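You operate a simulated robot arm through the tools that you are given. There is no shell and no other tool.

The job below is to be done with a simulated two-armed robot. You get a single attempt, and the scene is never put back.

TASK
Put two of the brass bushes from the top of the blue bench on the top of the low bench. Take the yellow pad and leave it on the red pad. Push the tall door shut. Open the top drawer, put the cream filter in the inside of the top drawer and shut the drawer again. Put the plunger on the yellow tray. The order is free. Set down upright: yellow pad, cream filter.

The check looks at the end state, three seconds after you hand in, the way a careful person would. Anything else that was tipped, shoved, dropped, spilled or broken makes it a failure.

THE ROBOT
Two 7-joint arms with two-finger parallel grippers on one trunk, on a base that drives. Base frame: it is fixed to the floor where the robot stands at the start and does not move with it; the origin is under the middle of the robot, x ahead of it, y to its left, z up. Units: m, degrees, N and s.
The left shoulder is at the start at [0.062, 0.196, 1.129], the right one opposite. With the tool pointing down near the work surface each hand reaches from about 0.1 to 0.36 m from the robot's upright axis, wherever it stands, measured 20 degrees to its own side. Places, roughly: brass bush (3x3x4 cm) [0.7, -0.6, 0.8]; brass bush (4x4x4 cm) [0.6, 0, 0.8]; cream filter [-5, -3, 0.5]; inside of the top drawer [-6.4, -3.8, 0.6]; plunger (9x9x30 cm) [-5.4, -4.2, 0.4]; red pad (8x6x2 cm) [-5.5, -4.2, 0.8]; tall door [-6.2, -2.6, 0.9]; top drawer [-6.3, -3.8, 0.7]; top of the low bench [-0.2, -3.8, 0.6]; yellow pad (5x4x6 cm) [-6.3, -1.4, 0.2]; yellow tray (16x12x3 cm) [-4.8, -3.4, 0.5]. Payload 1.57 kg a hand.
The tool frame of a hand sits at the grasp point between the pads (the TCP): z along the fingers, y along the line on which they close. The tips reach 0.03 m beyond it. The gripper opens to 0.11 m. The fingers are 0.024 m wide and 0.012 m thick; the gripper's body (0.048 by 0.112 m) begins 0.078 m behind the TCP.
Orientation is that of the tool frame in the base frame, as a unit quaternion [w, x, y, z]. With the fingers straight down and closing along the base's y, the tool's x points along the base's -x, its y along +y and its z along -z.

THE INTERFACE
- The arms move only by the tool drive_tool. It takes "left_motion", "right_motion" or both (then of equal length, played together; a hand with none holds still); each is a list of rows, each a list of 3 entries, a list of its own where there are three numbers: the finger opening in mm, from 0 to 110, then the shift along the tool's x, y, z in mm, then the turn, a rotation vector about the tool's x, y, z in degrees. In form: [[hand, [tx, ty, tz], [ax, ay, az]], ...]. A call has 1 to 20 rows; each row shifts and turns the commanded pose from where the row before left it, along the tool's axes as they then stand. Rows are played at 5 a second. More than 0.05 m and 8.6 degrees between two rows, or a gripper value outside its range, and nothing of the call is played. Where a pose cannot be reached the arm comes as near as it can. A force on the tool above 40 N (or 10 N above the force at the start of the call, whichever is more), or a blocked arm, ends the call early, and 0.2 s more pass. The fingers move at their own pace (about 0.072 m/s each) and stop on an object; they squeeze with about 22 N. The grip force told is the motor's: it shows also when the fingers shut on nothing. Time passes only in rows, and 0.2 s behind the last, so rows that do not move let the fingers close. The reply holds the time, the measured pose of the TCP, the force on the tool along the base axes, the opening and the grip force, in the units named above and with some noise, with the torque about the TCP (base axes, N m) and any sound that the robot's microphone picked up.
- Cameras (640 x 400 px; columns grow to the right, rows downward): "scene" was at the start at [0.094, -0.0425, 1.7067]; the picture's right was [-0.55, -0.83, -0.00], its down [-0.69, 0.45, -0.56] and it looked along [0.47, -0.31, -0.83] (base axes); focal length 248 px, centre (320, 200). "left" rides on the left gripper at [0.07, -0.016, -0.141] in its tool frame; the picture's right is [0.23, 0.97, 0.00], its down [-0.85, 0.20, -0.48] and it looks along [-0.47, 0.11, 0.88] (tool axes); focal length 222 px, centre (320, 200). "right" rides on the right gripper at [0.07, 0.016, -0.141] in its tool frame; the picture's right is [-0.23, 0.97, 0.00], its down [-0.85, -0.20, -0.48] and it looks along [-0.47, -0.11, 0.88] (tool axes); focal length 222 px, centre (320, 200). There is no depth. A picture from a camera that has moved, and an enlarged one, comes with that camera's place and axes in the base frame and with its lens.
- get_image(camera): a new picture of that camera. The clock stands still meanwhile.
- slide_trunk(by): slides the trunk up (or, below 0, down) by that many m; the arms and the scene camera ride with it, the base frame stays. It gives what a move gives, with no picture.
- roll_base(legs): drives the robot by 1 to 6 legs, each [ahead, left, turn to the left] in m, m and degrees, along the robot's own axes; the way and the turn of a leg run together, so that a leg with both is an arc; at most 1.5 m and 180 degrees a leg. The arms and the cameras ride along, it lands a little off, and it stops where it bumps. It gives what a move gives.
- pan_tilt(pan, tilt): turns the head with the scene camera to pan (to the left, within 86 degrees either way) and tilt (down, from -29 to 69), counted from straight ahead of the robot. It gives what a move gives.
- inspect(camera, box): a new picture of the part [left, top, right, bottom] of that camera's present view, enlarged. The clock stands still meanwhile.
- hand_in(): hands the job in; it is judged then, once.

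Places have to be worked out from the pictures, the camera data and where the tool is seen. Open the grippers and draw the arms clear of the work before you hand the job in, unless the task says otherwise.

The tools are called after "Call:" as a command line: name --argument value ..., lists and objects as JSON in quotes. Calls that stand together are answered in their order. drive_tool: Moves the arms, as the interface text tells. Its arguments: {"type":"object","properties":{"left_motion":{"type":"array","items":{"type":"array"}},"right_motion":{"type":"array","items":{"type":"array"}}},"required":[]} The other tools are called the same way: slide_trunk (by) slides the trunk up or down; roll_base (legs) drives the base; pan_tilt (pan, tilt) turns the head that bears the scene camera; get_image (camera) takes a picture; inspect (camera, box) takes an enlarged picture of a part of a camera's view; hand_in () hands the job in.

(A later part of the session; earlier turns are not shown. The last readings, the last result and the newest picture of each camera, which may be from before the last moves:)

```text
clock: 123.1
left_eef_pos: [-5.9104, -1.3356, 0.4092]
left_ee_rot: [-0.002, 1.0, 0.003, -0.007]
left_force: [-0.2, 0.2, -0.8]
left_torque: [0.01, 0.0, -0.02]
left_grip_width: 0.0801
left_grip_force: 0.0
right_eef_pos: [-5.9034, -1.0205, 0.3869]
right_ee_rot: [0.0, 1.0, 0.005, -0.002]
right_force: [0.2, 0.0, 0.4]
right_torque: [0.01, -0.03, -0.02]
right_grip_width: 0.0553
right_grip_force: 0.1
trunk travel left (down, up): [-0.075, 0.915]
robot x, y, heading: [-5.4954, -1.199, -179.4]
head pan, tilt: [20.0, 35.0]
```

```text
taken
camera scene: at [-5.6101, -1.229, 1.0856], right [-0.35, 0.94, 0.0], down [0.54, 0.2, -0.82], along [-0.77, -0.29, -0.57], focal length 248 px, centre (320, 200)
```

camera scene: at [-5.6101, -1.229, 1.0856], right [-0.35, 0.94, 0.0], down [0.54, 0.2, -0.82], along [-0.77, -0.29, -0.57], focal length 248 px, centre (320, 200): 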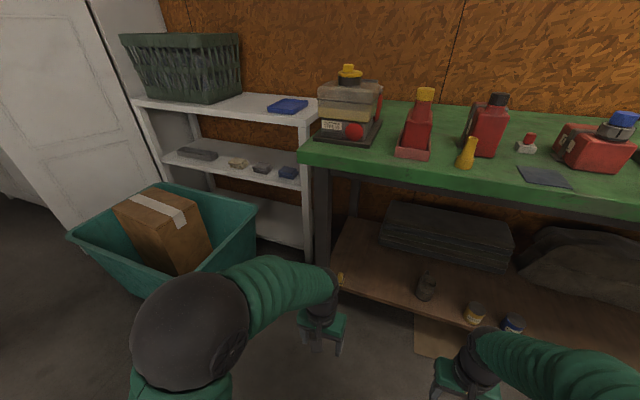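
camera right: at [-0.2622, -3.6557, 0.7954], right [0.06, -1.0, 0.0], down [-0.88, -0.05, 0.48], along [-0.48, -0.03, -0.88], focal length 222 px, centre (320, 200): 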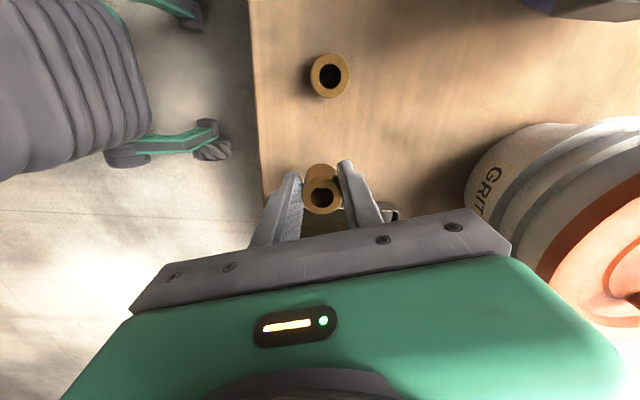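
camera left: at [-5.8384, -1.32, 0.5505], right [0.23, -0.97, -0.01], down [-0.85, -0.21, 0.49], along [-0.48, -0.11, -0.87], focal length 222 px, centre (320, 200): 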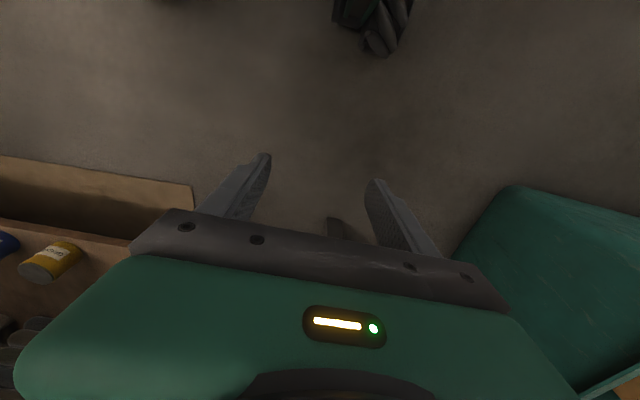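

Now I tilt the left hand so that the fingers point forward-down at about 43°, looking under the table.

Call:
drive_tool --left_motion '[[80, [0, 0, 0], [0, -8.5, 0]], [80, [0, 0, 0], [0, -8.5, 0]], [80, [0, 0, 0], [0, -8.5, 0]], [80, [0, 0, 0], [0, -8.5, 0]], [80, [0, 0, 0], [0, -8.5, 0]], [80, [0, 0, 0], [0, 0, 0]]]'

Call:
get_image --camera "left"

Call:
get_image --camera "scene"

```text
clock: 124.2
left_eef_pos: [-5.9663, -1.3979, 0.4654]
left_ee_rot: [-0.09, 0.903, 0.187, -0.377]
left_force: [0.3, 0.4, 0.1]
left_torque: [0.03, -0.04, 0.01]
left_grip_width: 0.0802
left_grip_force: 0.0
left hand out of reach, approached as far as the arm can: row 4, 5
right_eef_pos: [-5.9043, -1.0218, 0.3883]
right_ee_rot: [-0.001, 1.0, 0.005, -0.002]
right_force: [0.4, -0.1, -0.1]
right_torque: [0.0, -0.04, 0.0]
right_grip_width: 0.0548
right_grip_force: 0.1
trunk travel left (down, up): [-0.075, 0.915]
robot x, y, heading: [-5.4934, -1.1958, -179.3]
head pan, tilt: [20.0, 35.0]
stopped in row 5 (left hand): the arm was blocked; the commanded pose is now the measured one
```

```text
taken
camera left: at [-5.8251, -1.3592, 0.524], right [0.41, -0.8, -0.44], down [-0.16, -0.54, 0.83], along [-0.9, -0.27, -0.34], focal length 222 px, centre (320, 200)
```

left: 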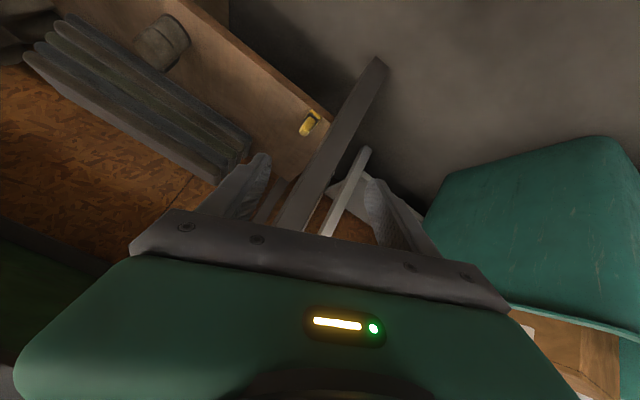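

```text
taken
camera scene: at [-5.6097, -1.2301, 1.0865], right [-0.35, 0.94, 0.0], down [0.54, 0.2, -0.82], along [-0.77, -0.29, -0.57], focal length 248 px, centre (320, 200)
```

scene: 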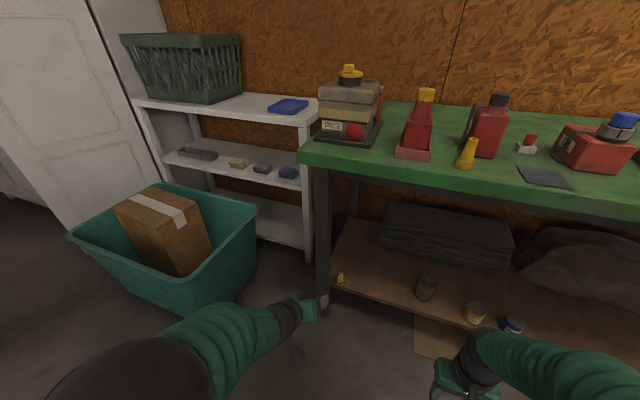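

The tilt drew the wrist too close in, and the hand rolled ~24°. I correct the roll while moving forward along the fingers.

Call:
drive_tool --left_motion '[[80, [0, 0, 25], [-0.6, 0.9, 8]], [80, [0, 0, 25], [-0.6, 0.9, 8]], [80, [0, 0, 25], [-0.6, 0.9, 8]], [80, [0, 0, 0], [0, 0, 0]]]'

Call:
get_image --camera "left"

```text
clock: 125.2
left_eef_pos: [-6.0196, -1.3949, 0.4106]
left_ee_rot: [0.0, 0.932, -0.004, -0.363]
left_force: [0.5, 0.2, -0.5]
left_torque: [0.0, 0.01, -0.01]
left_grip_width: 0.0798
left_grip_force: 0.1
right_eef_pos: [-5.9041, -1.0208, 0.3878]
right_ee_rot: [-0.001, 1.0, 0.005, -0.003]
right_force: [0.1, -0.1, 0.0]
right_torque: [-0.03, 0.01, 0.0]
right_grip_width: 0.055
right_grip_force: 0.0
trunk travel left (down, up): [-0.075, 0.915]
robot x, y, heading: [-5.4974, -1.1966, -179.2]
head pan, tilt: [20.0, 35.0]
```

```text
taken
camera left: at [-5.8721, -1.3805, 0.4684], right [0.16, -0.98, -0.15], down [-0.31, -0.19, 0.93], along [-0.94, -0.1, -0.33], focal length 222 px, centre (320, 200)
```

left: 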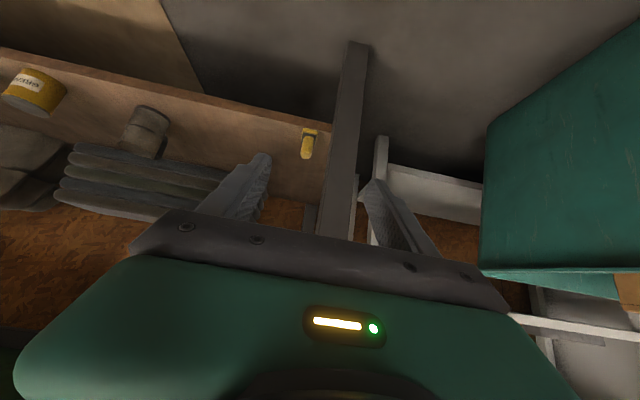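

The hand is square now. The pad stands ~8 cm from the table leg; I zoom in to see its shape before choosing the approach.

Call:
inspect --camera "left" --box '[270, 100, 390, 175]'

Call:
inspect --camera "scene" --box '[290, 240, 410, 315]'

```text
5.33 times, centred on (330, 138) of left
camera zoom: at [-5.8721, -1.3805, 0.4684], right [0.16, -0.98, -0.15], down [-0.31, -0.19, 0.93], along [-0.94, -0.1, -0.33], focal length 1185 px, centre (267, 533)
```

zoom: 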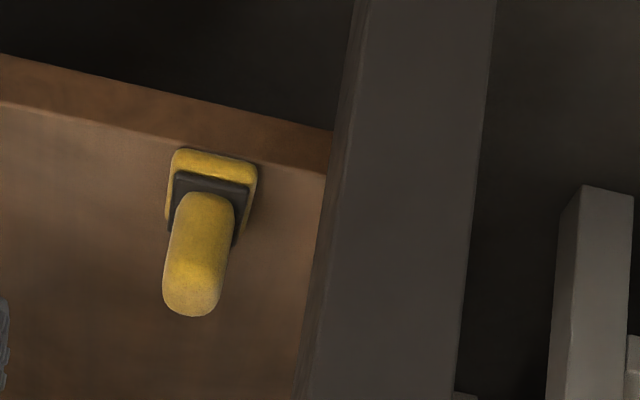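

```text
5.33 times, centred on (350, 278) of scene
camera zoom: at [-5.6104, -1.229, 1.0853], right [-0.35, 0.94, 0.0], down [0.54, 0.2, -0.82], along [-0.77, -0.29, -0.58], focal length 1322 px, centre (160, -213)
```

zoom: 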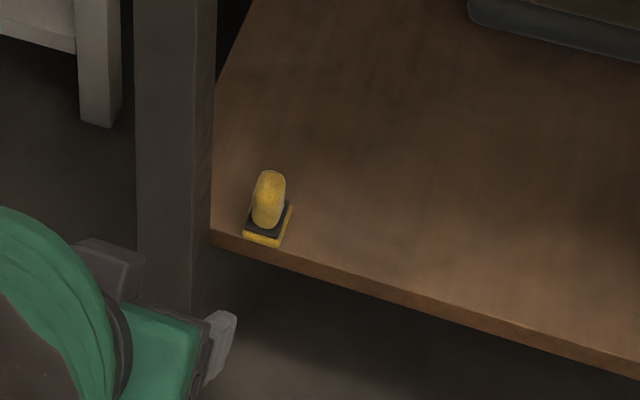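

The pad is a flat base with a ~25 mm wide handle, top z≈0.265, and the leg's inner face is at y≈−1.425. I narrow the opening to 44 mm, yaw a few degrees, line up in y, and roll 0.15 m nearer.

Call:
drive_tool --left_motion '[[44, [0, -15, 0], [-5.4, 0, -5.9]], [44, [0, 0, 0], [0, 0, 0]], [44, [0, 0, 0], [0, 0, 0]]]'

Call:
roll_base --legs '[[0.15, 0, 0]]'

Call:
get_image --camera "left"

Call:
get_image --camera "scene"

```text
clock: 125.9
left_eef_pos: [-6.0199, -1.4486, 0.423]
left_ee_rot: [0.044, 0.918, 0.137, -0.37]
left_force: [0.7, 0.4, 0.2]
left_torque: [-0.01, 0.02, -0.03]
left_grip_width: 0.0438
left_grip_force: 0.0
right_eef_pos: [-5.9042, -1.0207, 0.3888]
right_ee_rot: [-0.001, 1.0, 0.004, -0.003]
right_force: [0.2, 0.1, 0.1]
right_torque: [-0.03, 0.03, -0.05]
right_grip_width: 0.0549
right_grip_force: 0.1
trunk travel left (down, up): [-0.075, 0.915]
robot x, y, heading: [-5.5008, -1.1943, -179.3]
head pan, tilt: [20.0, 35.0]
stopped in row 3 (left hand): the arm was blocked; the commanded pose is now the measured one
```

```text
clock: 127.3
left_eef_pos: [-6.1529, -1.4531, 0.4195]
left_ee_rot: [0.047, 0.919, 0.139, -0.365]
left_force: [0.7, 0.1, 0.6]
left_torque: [0.0, 0.03, 0.02]
left_grip_width: 0.0442
left_grip_force: 0.1
right_eef_pos: [-6.0418, -1.0241, 0.3871]
right_ee_rot: [-0.001, 1.0, 0.007, -0.003]
right_force: [-0.4, -0.1, -0.5]
right_torque: [-0.01, -0.02, 0.02]
right_grip_width: 0.0548
right_grip_force: 0.1
trunk travel left (down, up): [-0.075, 0.915]
robot x, y, heading: [-5.6336, -1.2001, -179.4]
head pan, tilt: [20.0, 35.0]
stopped in leg 1: the force on the tool passed its limit at 153 N (the readings are from after the stop); the commanded pose is now the measured one
```

```text
taken
camera left: at [-6.016, -1.3971, 0.4757], right [0.44, -0.88, -0.17], down [-0.22, -0.29, 0.93], along [-0.87, -0.37, -0.32], focal length 222 px, centre (320, 200)
```

left: 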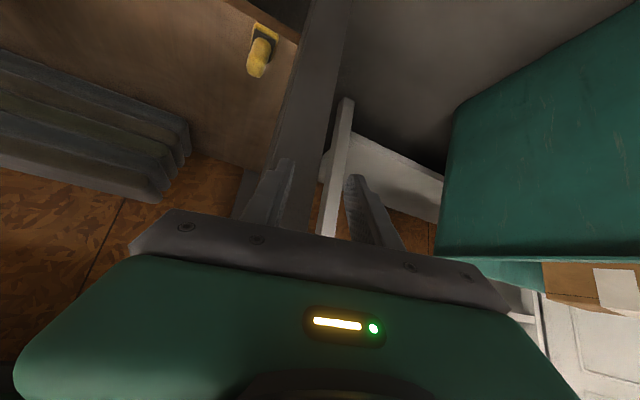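

```text
taken
camera scene: at [-5.7488, -1.2311, 1.0852], right [-0.35, 0.94, 0.0], down [0.54, 0.2, -0.82], along [-0.77, -0.29, -0.58], focal length 248 px, centre (320, 200)
```

scene: 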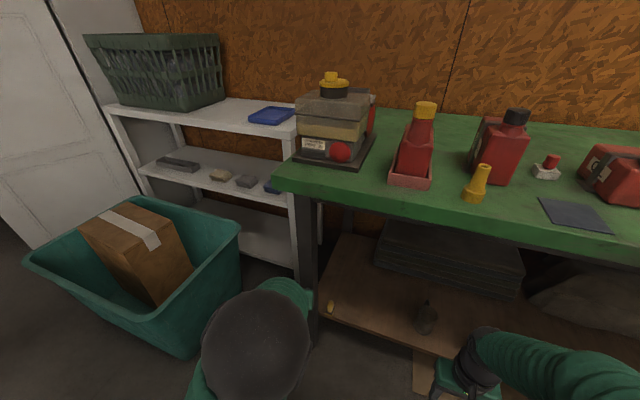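

The hand ended up pushing against the table leg, so I back off and check that nothing moved.

Call:
roll_base --legs '[[-0.2, 0, 0]]'

Call:
get_image --camera "left"

Call:
get_image --camera "scene"

```text
clock: 128.9
left_eef_pos: [-5.9494, -1.4518, 0.4204]
left_ee_rot: [0.045, 0.919, 0.137, -0.366]
left_force: [-0.5, -0.5, -0.2]
left_torque: [0.03, 0.0, 0.03]
left_grip_width: 0.0441
left_grip_force: 0.0
right_eef_pos: [-5.8397, -1.0222, 0.3889]
right_ee_rot: [-0.001, 1.0, 0.006, -0.004]
right_force: [-0.9, 1.0, 0.1]
right_torque: [0.01, 0.0, 0.01]
right_grip_width: 0.0549
right_grip_force: 0.2
trunk travel left (down, up): [-0.075, 0.915]
robot x, y, heading: [-5.4318, -1.1953, -179.0]
head pan, tilt: [20.0, 35.0]
```

```text
taken
camera left: at [-5.8127, -1.394, 0.4766], right [0.44, -0.88, -0.17], down [-0.22, -0.29, 0.93], along [-0.87, -0.37, -0.32], focal length 222 px, centre (320, 200)
```

left: 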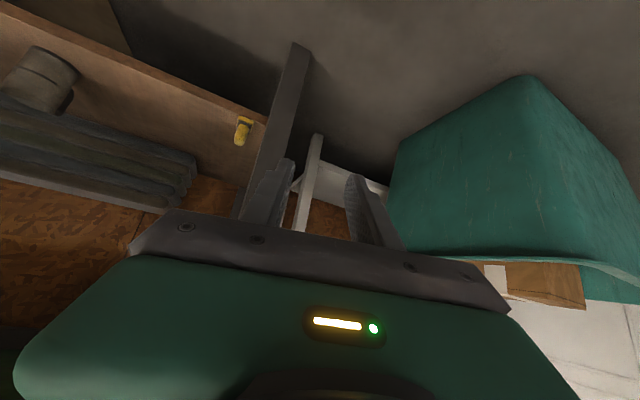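

```text
taken
camera scene: at [-5.5453, -1.2287, 1.0857], right [-0.35, 0.94, 0.0], down [0.54, 0.2, -0.82], along [-0.77, -0.29, -0.57], focal length 248 px, centre (320, 200)
```

scene: 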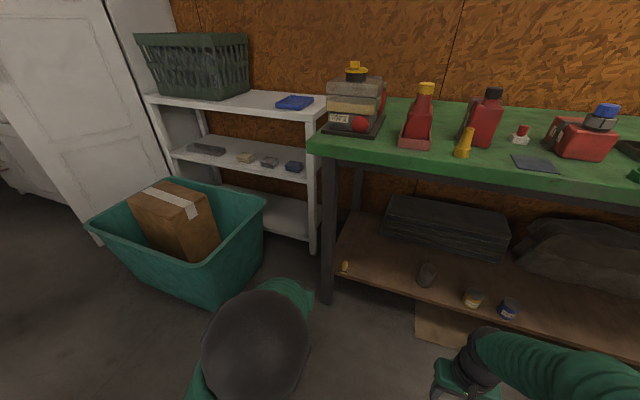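

Nothing moved (pad still at ≈[-6.25,-1.382]). The leg is too near for a frontal hand, so I'll reach in from the right side with the right hand pointing towards −y. First I restore the left hand and yaw the right one.

Call:
drive_tool --left_motion '[[44, [0, 0, 0], [0.9, 7.2, 2.7]], [44, [0, 0, 0], [0.9, 7.2, 2.7]], [44, [0, 0, 0], [0.9, 7.2, 2.7]], [44, [0, 0, 0], [0.9, 7.2, 2.7]], [44, [0, 0, 0], [0.9, 7.2, 2.7]], [44, [0, 0, 0], [0.9, 7.1, 2.6]], [44, [0, 0, 0], [0, 0, 0]]]' --right_motion '[[55, [0, 0, 0], [0, 0, -8.5]], [55, [0, 0, 0], [0, 0, -8.5]], [55, [0, 0, 0], [0, 0, -8.5]], [55, [0, 0, 0], [0, 0, -8.5]], [55, [0, 0, 0], [0, 0, -8.5]], [55, [0, 0, 0], [0, 0, -2.5]], [55, [0, 0, 0], [0, 0, 0]]]'

```text
clock: 130.5
left_eef_pos: [-5.9501, -1.4502, 0.4205]
left_ee_rot: [0.0, 1.0, 0.001, 0.001]
left_force: [0.4, -0.7, 0.7]
left_torque: [-0.01, 0.02, -0.03]
left_grip_width: 0.044
left_grip_force: 0.1
right_eef_pos: [-5.8392, -1.0206, 0.3884]
right_ee_rot: [-0.002, 0.921, 0.389, -0.003]
right_force: [-0.2, -0.2, 0.9]
right_torque: [0.01, -0.01, 0.0]
right_grip_width: 0.055
right_grip_force: 0.0
trunk travel left (down, up): [-0.075, 0.915]
robot x, y, heading: [-5.4347, -1.1958, -179.3]
head pan, tilt: [20.0, 35.0]
```

Both fine. Now I retract the left hand and bring the right hand forward, tilting it ~43°.

Call:
drive_tool --left_motion '[[44, [40, 0, 0], [0, 0, 0]], [44, [40, 0, 0], [0, 0, 0]], [44, [40, 0, 0], [0, 0, 0]], [44, [30, 0, 0], [0, 0, 0]], [44, [0, 0, 0], [0, 0, 0]], [44, [0, 0, 0], [0, 0, 0]], [44, [0, 0, 0], [0, 0, 0]], [44, [0, 0, 0], [0, 0, 0]], [44, [0, 0, 0], [0, 0, 0]]]' --right_motion '[[55, [-28, -29, 0], [0, 0, 0]], [55, [-28, -29, 0], [0, 0, 0]], [55, [-28, -29, 0], [0, 0, 0]], [55, [0, 0, 0], [0, -8.5, 0]], [55, [0, 0, 0], [0, -8.5, 0]], [55, [0, 0, 0], [0, -8.5, 0]], [55, [0, 0, 0], [0, -8.5, 0]], [55, [0, 0, 0], [0, -8.5, 0]], [55, [0, 0, 0], [0, 0, 0]]]'

```text
clock: 132.5
left_eef_pos: [-5.7995, -1.4493, 0.4193]
left_ee_rot: [-0.001, 1.0, 0.0, -0.001]
left_force: [-0.1, 0.8, 0.1]
left_torque: [0.0, -0.01, -0.03]
left_grip_width: 0.0442
left_grip_force: 0.0
right_eef_pos: [-5.9589, -1.0202, 0.3908]
right_ee_rot: [0.138, 0.857, 0.363, -0.338]
right_force: [0.1, 0.4, 0.6]
right_torque: [0.03, 0.0, 0.0]
right_grip_width: 0.0548
right_grip_force: 0.1
trunk travel left (down, up): [-0.075, 0.915]
robot x, y, heading: [-5.4313, -1.1957, -179.2]
head pan, tilt: [20.0, 35.0]
```

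The tilted, yawed pose works. I turn the base 44° left and shift right in part, then look.

Call:
roll_base --legs '[[0, 0, 44], [0.05, -0.2, 0]]'

Call:
get_image --camera "right"

Call:
pan_tilt --pan -20 --tilt 40

Call:
get_image --camera "scene"

```text
clock: 136.1
left_eef_pos: [-5.7039, -1.5213, 0.4193]
left_ee_rot: [-0.001, 0.929, 0.371, -0.001]
left_force: [-0.8, 0.6, -0.3]
left_torque: [-0.03, -0.05, 0.04]
left_grip_width: 0.0439
left_grip_force: 0.0
right_eef_pos: [-6.1135, -1.3195, 0.3902]
right_ee_rot: [0.254, 0.662, 0.655, -0.261]
right_force: [-0.5, -0.8, -0.3]
right_torque: [0.01, -0.02, 0.03]
right_grip_width: 0.055
right_grip_force: 0.2
trunk travel left (down, up): [-0.075, 0.915]
robot x, y, heading: [-5.6073, -1.0853, -136.1]
head pan, tilt: [20.0, 35.0]
```

```text
taken
camera right: at [-6.094, -1.1725, 0.4461], right [0.97, -0.18, 0.15], down [-0.2, -0.3, 0.93], along [-0.13, -0.94, -0.33], focal length 222 px, centre (320, 200)
```

right: 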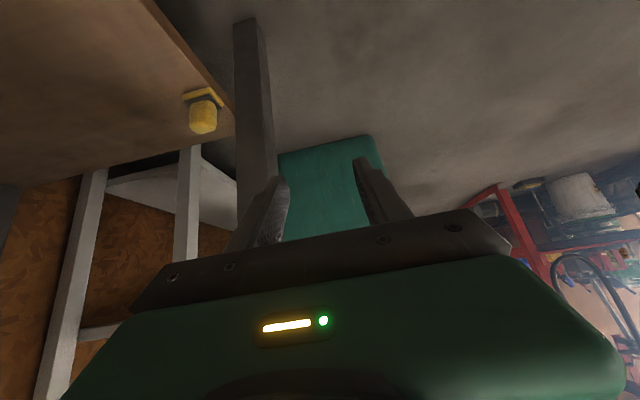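

```text
clock: 137.2
left_eef_pos: [-5.7036, -1.5209, 0.42]
left_ee_rot: [0.0, 0.929, 0.37, -0.001]
left_force: [-0.5, -0.7, 0.0]
left_torque: [-0.02, -0.02, 0.02]
left_grip_width: 0.0439
left_grip_force: 0.2
right_eef_pos: [-6.1144, -1.3201, 0.3887]
right_ee_rot: [0.253, 0.663, 0.654, -0.262]
right_force: [-0.1, 1.2, -0.2]
right_torque: [-0.02, -0.01, -0.03]
right_grip_width: 0.0551
right_grip_force: 0.0
trunk travel left (down, up): [-0.075, 0.915]
robot x, y, heading: [-5.6125, -1.0844, -136.1]
head pan, tilt: [-20.0, 40.0]
```

```text
taken
camera scene: at [-5.7096, -1.1428, 1.078], right [-0.41, 0.91, 0.0], down [0.59, 0.26, -0.76], along [-0.7, -0.31, -0.64], focal length 248 px, centre (320, 200)
```

scene: 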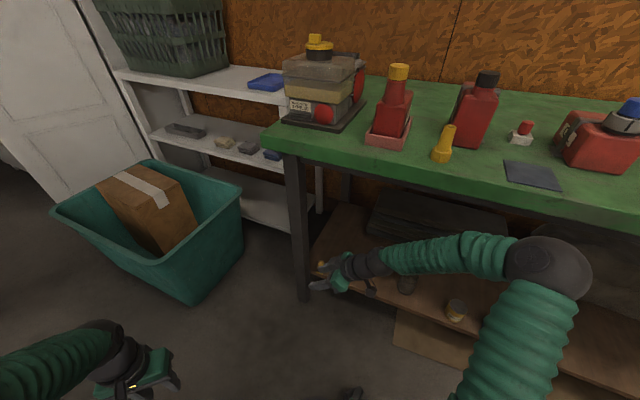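

Handle seen from the side is ~33 mm along x, and the hand now closes along x with the leg well clear. I shift the base the rest of the way.

Call:
roll_base --legs '[[0.04, -0.13, 0]]'

Call:
get_image --camera "right"

Call:
get_image --camera "scene"

```text
clock: 138.4
left_eef_pos: [-5.7827, -1.4718, 0.4225]
left_ee_rot: [0.001, 0.928, 0.372, -0.001]
left_force: [-0.1, -0.1, 0.3]
left_torque: [-0.01, 0.02, 0.0]
left_grip_width: 0.0438
left_grip_force: 0.1
right_eef_pos: [-6.1844, -1.2741, 0.3872]
right_ee_rot: [0.263, 0.662, 0.654, -0.255]
right_force: [0.0, -0.2, -0.8]
right_torque: [-0.04, 0.04, -0.03]
right_grip_width: 0.055
right_grip_force: 0.0
trunk travel left (down, up): [-0.075, 0.915]
robot x, y, heading: [-5.6922, -1.0364, -136.3]
head pan, tilt: [-20.0, 40.0]
stopped in leg 1: the robot was blocked; the commanded pose is now the measured one
```

```text
taken
camera right: at [-6.1679, -1.1263, 0.4442], right [0.97, -0.17, 0.17], down [-0.22, -0.3, 0.93], along [-0.11, -0.94, -0.33], focal length 222 px, centre (320, 200)
```

right: 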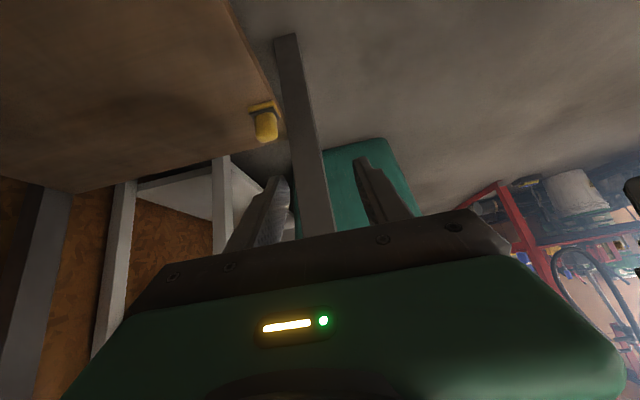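

```text
taken
camera scene: at [-5.7755, -1.1101, 1.0793], right [-0.41, 0.91, 0.02], down [0.58, 0.27, -0.77], along [-0.71, -0.3, -0.64], focal length 248 px, centre (320, 200)
```

scene: 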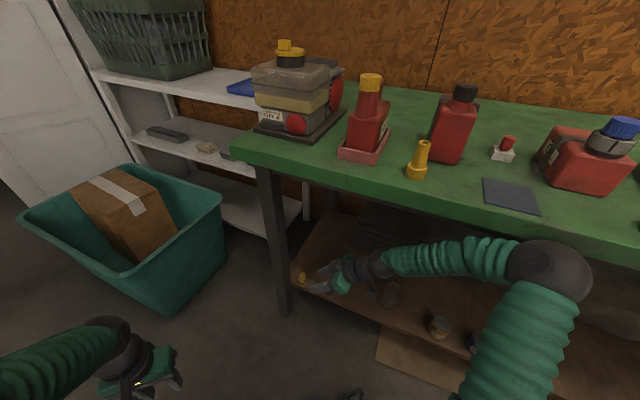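

The right elbow has come up against the table edge (that blocked the base). I back straight away from the table, then take a heading nearer −160° so the elbow stays clear.

Call:
roll_base --legs '[[-0.13, 0.125, 0]]'

Call:
get_image --camera "scene"

Call:
get_image --camera "right"

```text
clock: 139.9
left_eef_pos: [-5.6086, -1.4671, 0.4231]
left_ee_rot: [0.006, 0.928, 0.371, 0.002]
left_force: [-0.3, 0.4, 0.0]
left_torque: [-0.01, -0.04, -0.01]
left_grip_width: 0.0438
left_grip_force: 0.0
right_eef_pos: [-6.0096, -1.2687, 0.3849]
right_ee_rot: [0.266, 0.663, 0.651, -0.256]
right_force: [-1.1, -0.1, -0.3]
right_torque: [0.0, 0.0, 0.0]
right_grip_width: 0.055
right_grip_force: 0.0
trunk travel left (down, up): [-0.075, 0.915]
robot x, y, heading: [-5.5121, -1.0354, -136.1]
head pan, tilt: [-20.0, 40.0]
```

```text
taken
camera scene: at [-5.6133, -1.0909, 1.0779], right [-0.41, 0.91, 0.0], down [0.59, 0.26, -0.76], along [-0.7, -0.31, -0.64], focal length 248 px, centre (320, 200)
```

scene: 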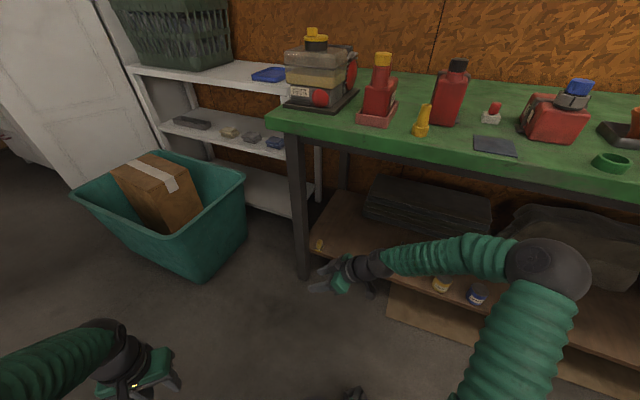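

```text
taken
camera right: at [-5.9943, -1.1196, 0.44], right [0.97, -0.17, 0.18], down [-0.22, -0.29, 0.93], along [-0.11, -0.94, -0.32], focal length 222 px, centre (320, 200)
```

right: 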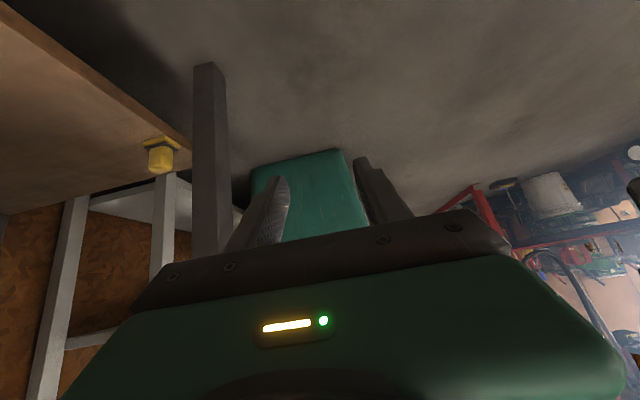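

All is in order. I turn to about −160° and move up so the right hand comes in front-right of the pad.

Call:
roll_base --legs '[[0, 0, -24], [0.16, 0.19, 0]]'

Call:
get_image --camera "right"

Call:
get_image --camera "scene"

```text
clock: 143.0
left_eef_pos: [-5.856, -1.6261, 0.4232]
left_ee_rot: [0.005, 0.985, 0.172, 0.0]
left_force: [0.0, -0.3, 0.7]
left_torque: [-0.05, -0.01, 0.01]
left_grip_width: 0.0442
left_grip_force: 0.1
right_eef_pos: [-6.1466, -1.2836, 0.3856]
right_ee_rot: [0.207, 0.782, 0.501, -0.307]
right_force: [0.0, 0.6, 0.7]
right_torque: [-0.02, 0.03, -0.03]
right_grip_width: 0.0549
right_grip_force: 0.1
trunk travel left (down, up): [-0.075, 0.915]
robot x, y, heading: [-5.5957, -1.2679, -159.8]
head pan, tilt: [-20.0, 40.0]
```

```text
taken
camera right: at [-6.0718, -1.1536, 0.4408], right [0.82, -0.55, 0.17], down [-0.32, -0.18, 0.93], along [-0.48, -0.82, -0.32], focal length 222 px, centre (320, 200)
```

right: 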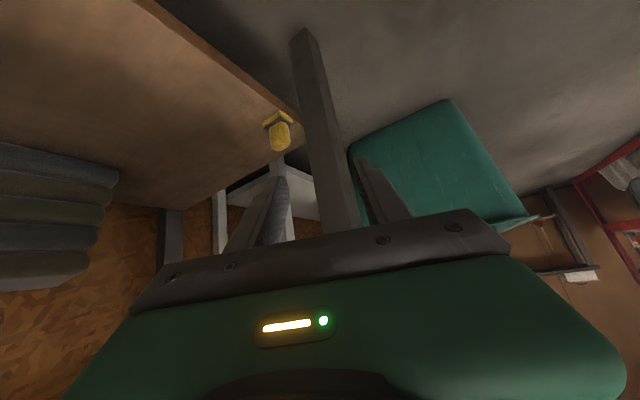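

```text
taken
camera scene: at [-5.7107, -1.2812, 1.078], right [-0.01, 1.0, 0.0], down [0.64, 0.0, -0.76], along [-0.76, -0.01, -0.64], focal length 248 px, centre (320, 200)
```

scene: 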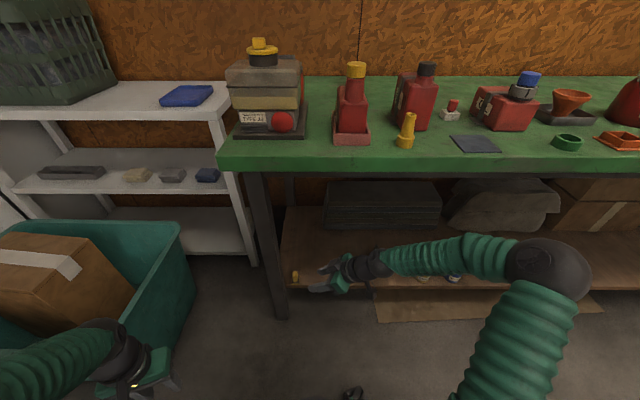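

The approach is now open: handle ≈[-6.25,-1.375,0.245]. I move the right hand to the pre-grasp point, 9 cm back along the fingers.

Call:
drive_tool --right_motion '[[52, [1, -19.5, 27.3], [0, 0, 0]], [52, [1, -19.5, 27.3], [0, 0, 0]], [52, [1, -19.5, 27.3], [0, 0, 0]], [52, [0, 0, 0], [0, 0, 0]]]'

Call:
get_image --camera "right"

Call:
get_image --camera "scene"

```text
clock: 144.0
left_eef_pos: [-5.8571, -1.6267, 0.4236]
left_ee_rot: [0.005, 0.985, 0.172, -0.001]
left_force: [-0.2, -0.2, 0.4]
left_torque: [-0.02, -0.02, 0.0]
left_grip_width: 0.044
left_grip_force: 0.0
right_eef_pos: [-6.2229, -1.3086, 0.3235]
right_ee_rot: [0.207, 0.782, 0.502, -0.305]
right_force: [0.2, -0.8, 0.2]
right_torque: [0.0, 0.01, 0.02]
right_grip_width: 0.052
right_grip_force: 0.1
trunk travel left (down, up): [-0.075, 0.915]
robot x, y, heading: [-5.5951, -1.2681, -159.7]
head pan, tilt: [-20.0, 40.0]
```

```text
taken
camera right: at [-6.1475, -1.1795, 0.3794], right [0.82, -0.55, 0.17], down [-0.32, -0.18, 0.93], along [-0.48, -0.82, -0.32], focal length 222 px, centre (320, 200)
```

right: 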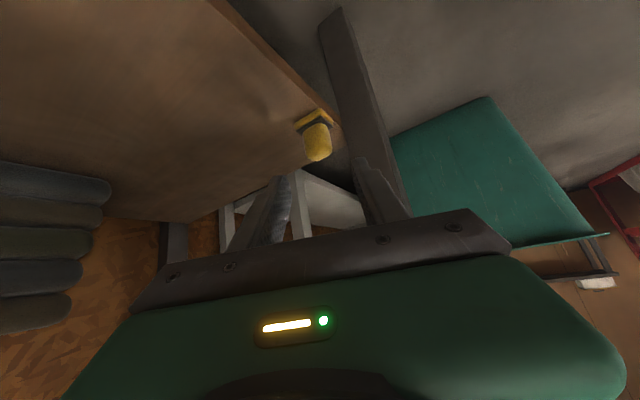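

```text
taken
camera scene: at [-5.7107, -1.282, 1.078], right [-0.01, 1.0, 0.0], down [0.64, 0.0, -0.76], along [-0.76, -0.01, -0.64], focal length 248 px, centre (320, 200)
```

scene: 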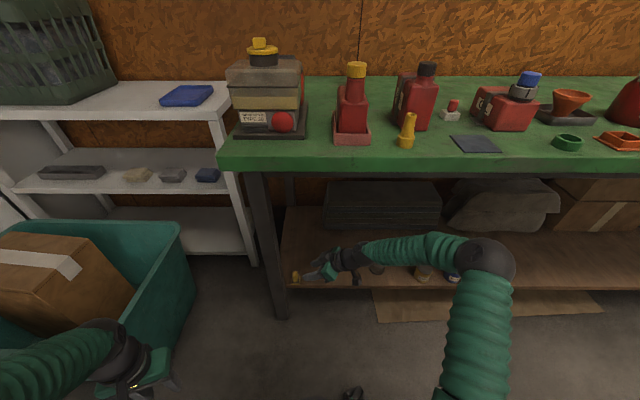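

Lined up within a few mm. I advance along the fingers in two stages, looking in between.

Call:
drive_tool --right_motion '[[52, [1, -2, 28], [0, 0, 0]], [52, [1, -2, 28], [0, 0, 0]], [52, [0, 0, 0], [0, 0, 0]]]'

Call:
get_image --camera "right"

Call:
inspect --camera "scene" --box '[240, 220, 400, 320]'

```text
clock: 144.8
left_eef_pos: [-5.8559, -1.6273, 0.4243]
left_ee_rot: [0.005, 0.985, 0.173, -0.001]
left_force: [0.2, -0.3, -0.1]
left_torque: [-0.01, 0.01, -0.03]
left_grip_width: 0.0441
left_grip_force: 0.1
right_eef_pos: [-6.2404, -1.3408, 0.282]
right_ee_rot: [0.207, 0.782, 0.502, -0.306]
right_force: [0.5, 0.2, -0.7]
right_torque: [0.04, 0.01, -0.01]
right_grip_width: 0.052
right_grip_force: 0.2
trunk travel left (down, up): [-0.075, 0.915]
robot x, y, heading: [-5.5939, -1.2718, -159.7]
head pan, tilt: [-20.0, 40.0]
```

```text
taken
camera right: at [-6.1649, -1.212, 0.3366], right [0.82, -0.55, 0.17], down [-0.32, -0.18, 0.93], along [-0.48, -0.82, -0.32], focal length 222 px, centre (320, 200)
```

right: 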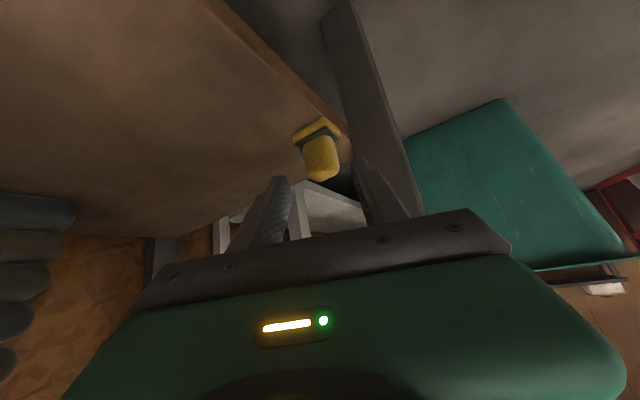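

```text
4.00 times, centred on (320, 270) of scene
camera zoom: at [-5.7108, -1.282, 1.078], right [-0.01, 1.0, 0.0], down [0.64, 0.0, -0.76], along [-0.76, -0.01, -0.64], focal length 991 px, centre (320, -80)
```

zoom: 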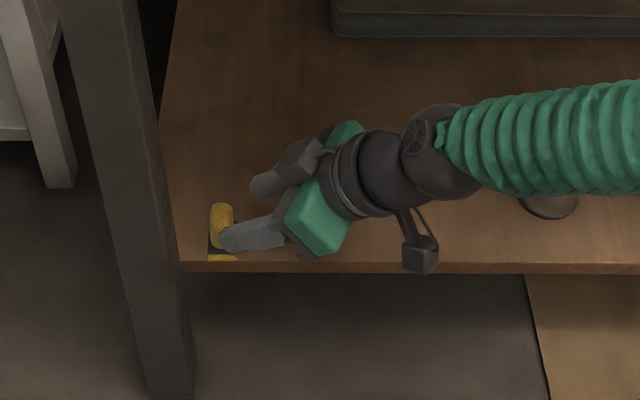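

The handle sits mid-way between the fingers. I advance the last 35 mm and close.

Call:
drive_tool --right_motion '[[52, [1.5, 0, 18], [0, 0, 0]], [52, [1.5, 0, 17], [0, 0, 0]], [52, [0, 0, 0], [0, 0, 0]]]'

Call:
get_image --camera "right"

Call:
inspect --camera "scene" --box '[240, 220, 400, 320]'

```text
clock: 145.6
left_eef_pos: [-5.8568, -1.6278, 0.424]
left_ee_rot: [0.005, 0.985, 0.173, 0.0]
left_force: [0.4, 0.5, 0.1]
left_torque: [-0.02, 0.0, 0.02]
left_grip_width: 0.0444
left_grip_force: 0.0
right_eef_pos: [-6.2488, -1.3613, 0.2544]
right_ee_rot: [0.207, 0.782, 0.503, -0.305]
right_force: [-0.3, -0.4, -0.3]
right_torque: [-0.01, 0.0, 0.0]
right_grip_width: 0.0519
right_grip_force: 0.1
trunk travel left (down, up): [-0.075, 0.915]
robot x, y, heading: [-5.5965, -1.2701, -159.8]
head pan, tilt: [-20.0, 40.0]
```

```text
taken
camera right: at [-6.1736, -1.2317, 0.3092], right [0.82, -0.55, 0.17], down [-0.32, -0.18, 0.93], along [-0.48, -0.82, -0.32], focal length 222 px, centre (320, 200)
```

right: 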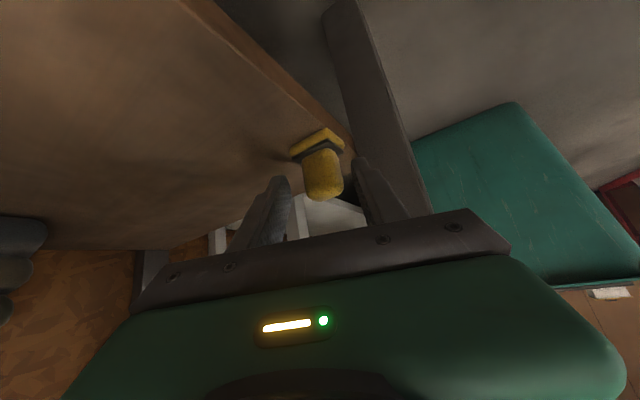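

```text
4.00 times, centred on (320, 270) of scene
camera zoom: at [-5.7108, -1.2821, 1.0779], right [-0.01, 1.0, 0.0], down [0.64, 0.01, -0.76], along [-0.76, -0.01, -0.64], focal length 991 px, centre (320, -80)
```

zoom: 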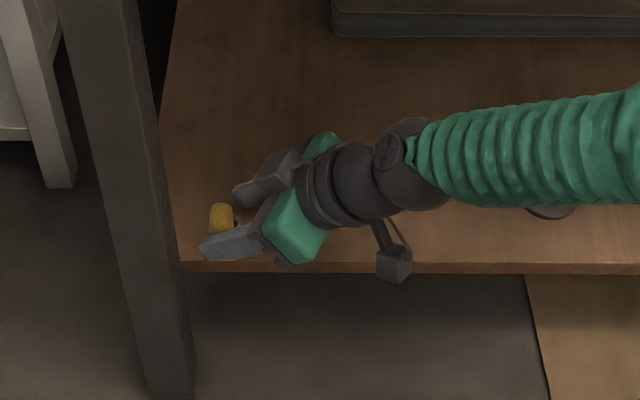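

Handle is between the pads, no contact forces. I close the fingers.

Call:
drive_tool --right_motion '[[15, [0, 0, 0], [0, 0, 0]], [15, [0, 0, 0], [0, 0, 0]], [15, [0, 0, 0], [0, 0, 0]], [15, [0, 0, 0], [0, 0, 0]]]'

Call:
get_image --camera "right"

```text
clock: 146.6
left_eef_pos: [-5.8564, -1.6265, 0.4238]
left_ee_rot: [0.005, 0.985, 0.173, -0.001]
left_force: [-0.4, -0.4, -0.3]
left_torque: [-0.07, 0.03, 0.0]
left_grip_width: 0.044
left_grip_force: 0.0
right_eef_pos: [-6.2488, -1.3602, 0.2548]
right_ee_rot: [0.208, 0.781, 0.503, -0.307]
right_force: [-0.9, 0.9, 1.2]
right_torque: [0.04, 0.08, 0.01]
right_grip_width: 0.037
right_grip_force: 22.1
trunk travel left (down, up): [-0.075, 0.915]
robot x, y, heading: [-5.5985, -1.2726, -159.7]
head pan, tilt: [-20.0, 40.0]
```

```text
taken
camera right: at [-6.1735, -1.2316, 0.3096], right [0.82, -0.55, 0.17], down [-0.32, -0.18, 0.93], along [-0.48, -0.82, -0.32], focal length 222 px, centre (320, 200)
```

right: 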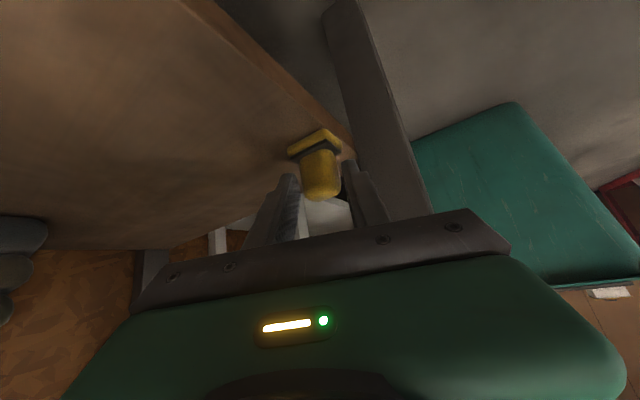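

The pad is gripped (37 mm, 22 N). I lift it straight up 60 mm and check.

Call:
drive_tool --right_motion '[[15, [-13.7, 0, -14.5], [0, 0, 0]], [15, [-13.7, 0, -14.5], [0, 0, 0]], [15, [-13.7, 0, -14.5], [0, 0, 0]], [15, [0, 0, 0], [0, 0, 0]]]'

Call:
get_image --camera "right"

Call:
inspect --camera "scene" --box '[240, 220, 400, 320]'

```text
clock: 147.6
left_eef_pos: [-5.8559, -1.6274, 0.4244]
left_ee_rot: [0.005, 0.985, 0.173, -0.001]
left_force: [-0.6, -0.6, -0.3]
left_torque: [-0.01, -0.02, 0.04]
left_grip_width: 0.0439
left_grip_force: 0.0
right_eef_pos: [-6.2489, -1.36, 0.3144]
right_ee_rot: [0.208, 0.782, 0.502, -0.306]
right_force: [-0.2, 0.3, -1.0]
right_torque: [-0.01, 0.0, 0.0]
right_grip_width: 0.0365
right_grip_force: 21.8
trunk travel left (down, up): [-0.075, 0.915]
robot x, y, heading: [-5.5972, -1.2726, -159.7]
head pan, tilt: [-20.0, 40.0]
```

```text
taken
camera right: at [-6.1743, -1.2317, 0.3686], right [0.82, -0.55, 0.17], down [-0.32, -0.18, 0.93], along [-0.48, -0.82, -0.32], focal length 222 px, centre (320, 200)
```

right: 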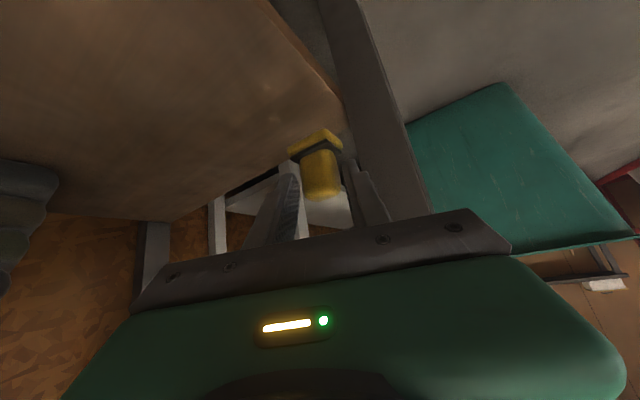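

```text
4.00 times, centred on (320, 270) of scene
camera zoom: at [-5.7107, -1.2821, 1.0779], right [-0.01, 1.0, 0.0], down [0.64, 0.01, -0.76], along [-0.76, -0.01, -0.64], focal length 991 px, centre (320, -80)
```

zoom: 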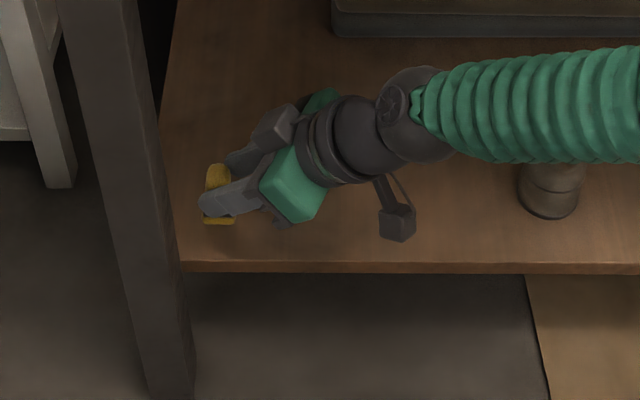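

Pad held firmly. I back the base out from under the table and then raise the trunk.

Call:
roll_base --legs '[[-0.4, 0, 0]]'

Call:
slide_trunk --by 0.4

Call:
get_image --camera "scene"

Call:
get_image --camera "right"

```text
clock: 150.1
left_eef_pos: [-5.4857, -1.4871, 0.4245]
left_ee_rot: [0.004, 0.986, 0.166, -0.001]
left_force: [0.6, -0.5, 0.5]
left_torque: [-0.02, 0.0, 0.02]
left_grip_width: 0.0439
left_grip_force: 0.1
right_eef_pos: [-5.8759, -1.2149, 0.3133]
right_ee_rot: [0.205, 0.785, 0.497, -0.308]
right_force: [0.3, 0.1, -0.9]
right_torque: [-0.01, -0.01, -0.01]
right_grip_width: 0.0364
right_grip_force: 21.7
trunk travel left (down, up): [-0.075, 0.915]
robot x, y, heading: [-5.2198, -1.1334, -160.5]
head pan, tilt: [-20.0, 40.0]
```

```text
clock: 153.9
left_eef_pos: [-5.4872, -1.4869, 0.8237]
left_ee_rot: [0.004, 0.986, 0.167, -0.001]
left_force: [-0.4, -0.4, 0.2]
left_torque: [-0.01, -0.03, -0.03]
left_grip_width: 0.044
left_grip_force: 0.2
right_eef_pos: [-5.8758, -1.2158, 0.714]
right_ee_rot: [0.205, 0.785, 0.497, -0.308]
right_force: [-0.1, 0.2, -0.4]
right_torque: [-0.01, -0.04, 0.02]
right_grip_width: 0.0367
right_grip_force: 22.1
trunk travel left (down, up): [-0.475, 0.515]
robot x, y, heading: [-5.2196, -1.1338, -160.3]
head pan, tilt: [-20.0, 40.0]
```

```text
taken
camera scene: at [-5.3372, -1.1441, 1.4779], right [0.01, 1.0, 0.0], down [0.64, 0.0, -0.76], along [-0.76, 0.0, -0.64], focal length 248 px, centre (320, 200)
```

scene: 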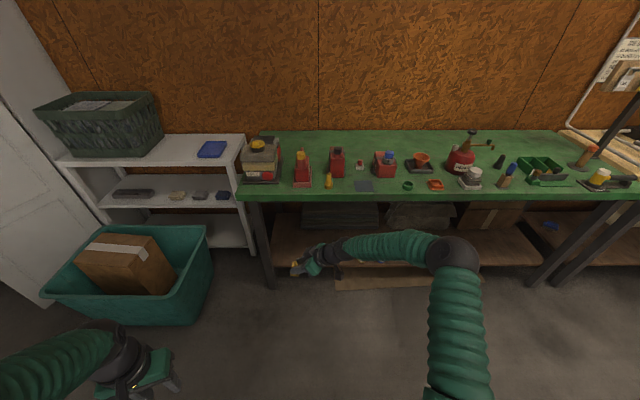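

```text
taken
camera right: at [-5.7991, -1.0871, 0.7689], right [0.81, -0.56, 0.17], down [-0.32, -0.17, 0.93], along [-0.49, -0.81, -0.32], focal length 222 px, centre (320, 200)
```

right: 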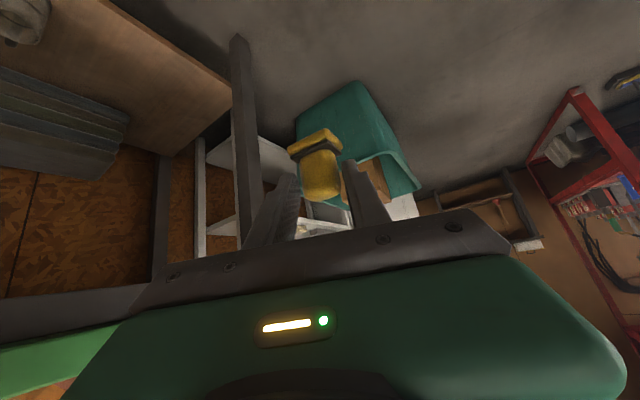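

The pad is safe. The corridor toward the dark table lies between the red bench (post ≈[-5.04,-2.88]) and the tub/door (x<−5.95); I turn to face −y and drive to about [-5.5,-3.1].

Call:
roll_base --legs '[[0, 0, 70], [1.1, -0.28, 0]]'

Call:
pan_tilt --pan 0 --tilt 30

Call:
get_image --camera "scene"

```text
clock: 162.8
left_eef_pos: [-5.2338, -2.601, 0.8241]
left_ee_rot: [0.004, 0.703, 0.711, 0.001]
left_force: [-0.5, 0.7, 0.5]
left_torque: [-0.04, 0.01, 0.01]
left_grip_width: 0.0441
left_grip_force: 0.0
right_eef_pos: [-5.6153, -2.8848, 0.7141]
right_ee_rot: [0.347, 0.346, 0.862, -0.129]
right_force: [0.8, 0.5, 0.5]
right_torque: [0.0, 0.01, 0.01]
right_grip_width: 0.0356
right_grip_force: 21.9
trunk travel left (down, up): [-0.475, 0.515]
robot x, y, heading: [-5.4851, -2.2328, -88.7]
head pan, tilt: [-20.0, 40.0]
```

```text
clock: 163.6
left_eef_pos: [-5.2353, -2.5998, 0.8248]
left_ee_rot: [0.005, 0.703, 0.712, 0.0]
left_force: [0.3, -0.9, 0.2]
left_torque: [-0.01, 0.03, 0.01]
left_grip_width: 0.0437
left_grip_force: 0.0
right_eef_pos: [-5.6151, -2.8828, 0.716]
right_ee_rot: [0.347, 0.346, 0.862, -0.131]
right_force: [-0.3, 0.2, -0.7]
right_torque: [-0.02, 0.03, 0.03]
right_grip_width: 0.0357
right_grip_force: 22.7
trunk travel left (down, up): [-0.475, 0.515]
robot x, y, heading: [-5.4884, -2.2372, -88.7]
head pan, tilt: [0.0, 30.0]
```

```text
taken
camera scene: at [-5.4823, -2.3623, 1.4933], right [-1.0, -0.02, 0.0], down [-0.01, 0.5, -0.86], along [0.02, -0.86, -0.5], focal length 248 px, centre (320, 200)
```

scene: 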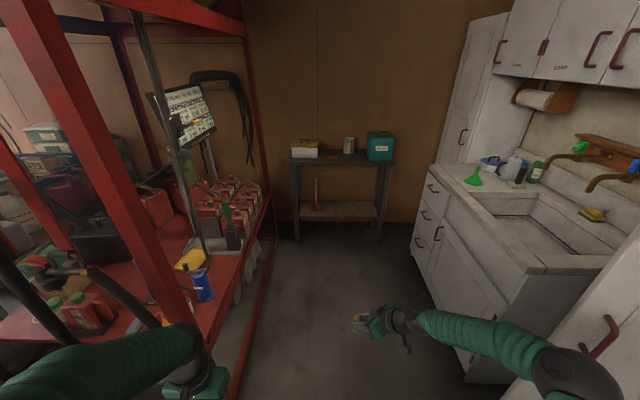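

The right elbow sticks out toward the door edge, so I first yaw the right hand back to straight ahead (turning about the vertical, keeping the pad level).

Call:
drive_tool --right_motion '[[15, [0, 0, 0], [5.17, -0.1, 5.44]], [15, [0, 0, 0], [5.17, -0.1, 5.44]], [15, [0, 0, 0], [5.17, -0.1, 5.44]], [15, [0, 0, 0], [5.17, -0.1, 5.44]], [15, [0, 0, 0], [5.17, -0.1, 5.44]], [15, [0, 0, 0], [5.17, -0.1, 5.44]], [15, [0, 0, 0], [0, 0, 0]]]'

Call:
get_image --camera "scene"

Call:
get_image --camera "right"

```text
clock: 165.2
left_eef_pos: [-5.2335, -2.6005, 0.8249]
left_ee_rot: [0.005, 0.703, 0.711, 0.001]
left_force: [0.7, 0.1, -0.4]
left_torque: [-0.01, 0.03, -0.03]
left_grip_width: 0.044
left_grip_force: 0.1
right_eef_pos: [-5.6153, -2.8838, 0.7148]
right_ee_rot: [0.269, 0.651, 0.664, -0.253]
right_force: [0.4, -0.3, -0.2]
right_torque: [0.0, 0.01, -0.02]
right_grip_width: 0.0359
right_grip_force: 22.0
trunk travel left (down, up): [-0.475, 0.515]
robot x, y, heading: [-5.4847, -2.2371, -88.9]
head pan, tilt: [0.0, 30.0]
```

```text
taken
camera scene: at [-5.4812, -2.3624, 1.4933], right [-1.0, -0.02, 0.0], down [-0.01, 0.5, -0.86], along [0.02, -0.86, -0.5], focal length 248 px, centre (320, 200)
```

scene: 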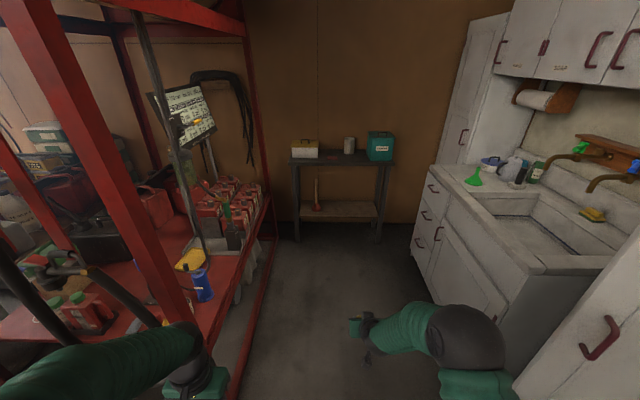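

```text
taken
camera right: at [-5.602, -2.7352, 0.7699], right [0.98, -0.14, 0.17], down [-0.2, -0.3, 0.93], along [-0.08, -0.94, -0.32], focal length 222 px, centre (320, 200)
```

right: 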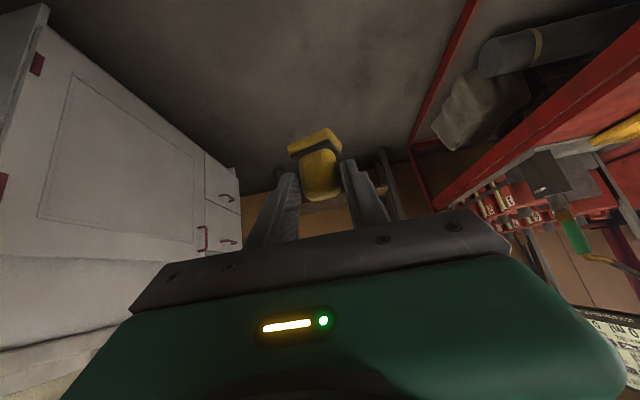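

The elbow is in now and the pad stays upright. I drive ahead to y≈−3.0 and view the dark table.

Call:
roll_base --legs '[[0.75, -0.02, -1]]'

Call:
get_image --camera "scene"

Call:
inspect --camera "scene" --box '[220, 80, 440, 217]'

```text
clock: 169.3
left_eef_pos: [-5.2514, -3.3619, 0.8234]
left_ee_rot: [0.004, 0.709, 0.705, 0.0]
left_force: [0.5, -0.8, -0.8]
left_torque: [0.02, -0.01, 0.01]
left_grip_width: 0.0443
left_grip_force: 0.1
right_eef_pos: [-5.6365, -3.6397, 0.7148]
right_ee_rot: [0.266, 0.656, 0.658, -0.256]
right_force: [0.2, -0.9, -0.5]
right_torque: [0.04, 0.02, 0.0]
right_grip_width: 0.035
right_grip_force: 21.9
trunk travel left (down, up): [-0.475, 0.515]
robot x, y, heading: [-5.4993, -2.9945, -89.8]
head pan, tilt: [0.0, 30.0]
```

```text
taken
camera scene: at [-5.4945, -3.1203, 1.4933], right [-1.0, 0.0, 0.0], down [0.0, 0.5, -0.86], along [0.0, -0.86, -0.5], focal length 248 px, centre (320, 200)
```

scene: 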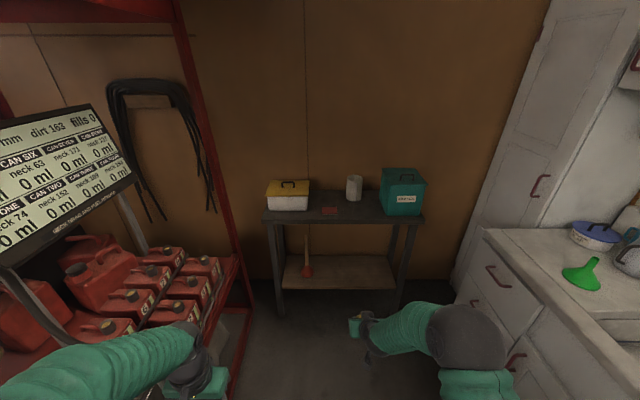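

```text
2.91 times, centred on (330, 148) of scene
camera zoom: at [-5.4945, -3.1203, 1.4933], right [-1.0, 0.0, 0.0], down [0.0, 0.5, -0.86], along [0.0, -0.86, -0.5], focal length 721 px, centre (291, 350)
```

zoom: 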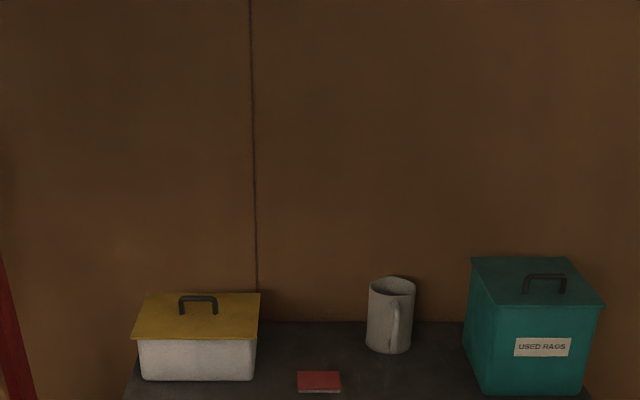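

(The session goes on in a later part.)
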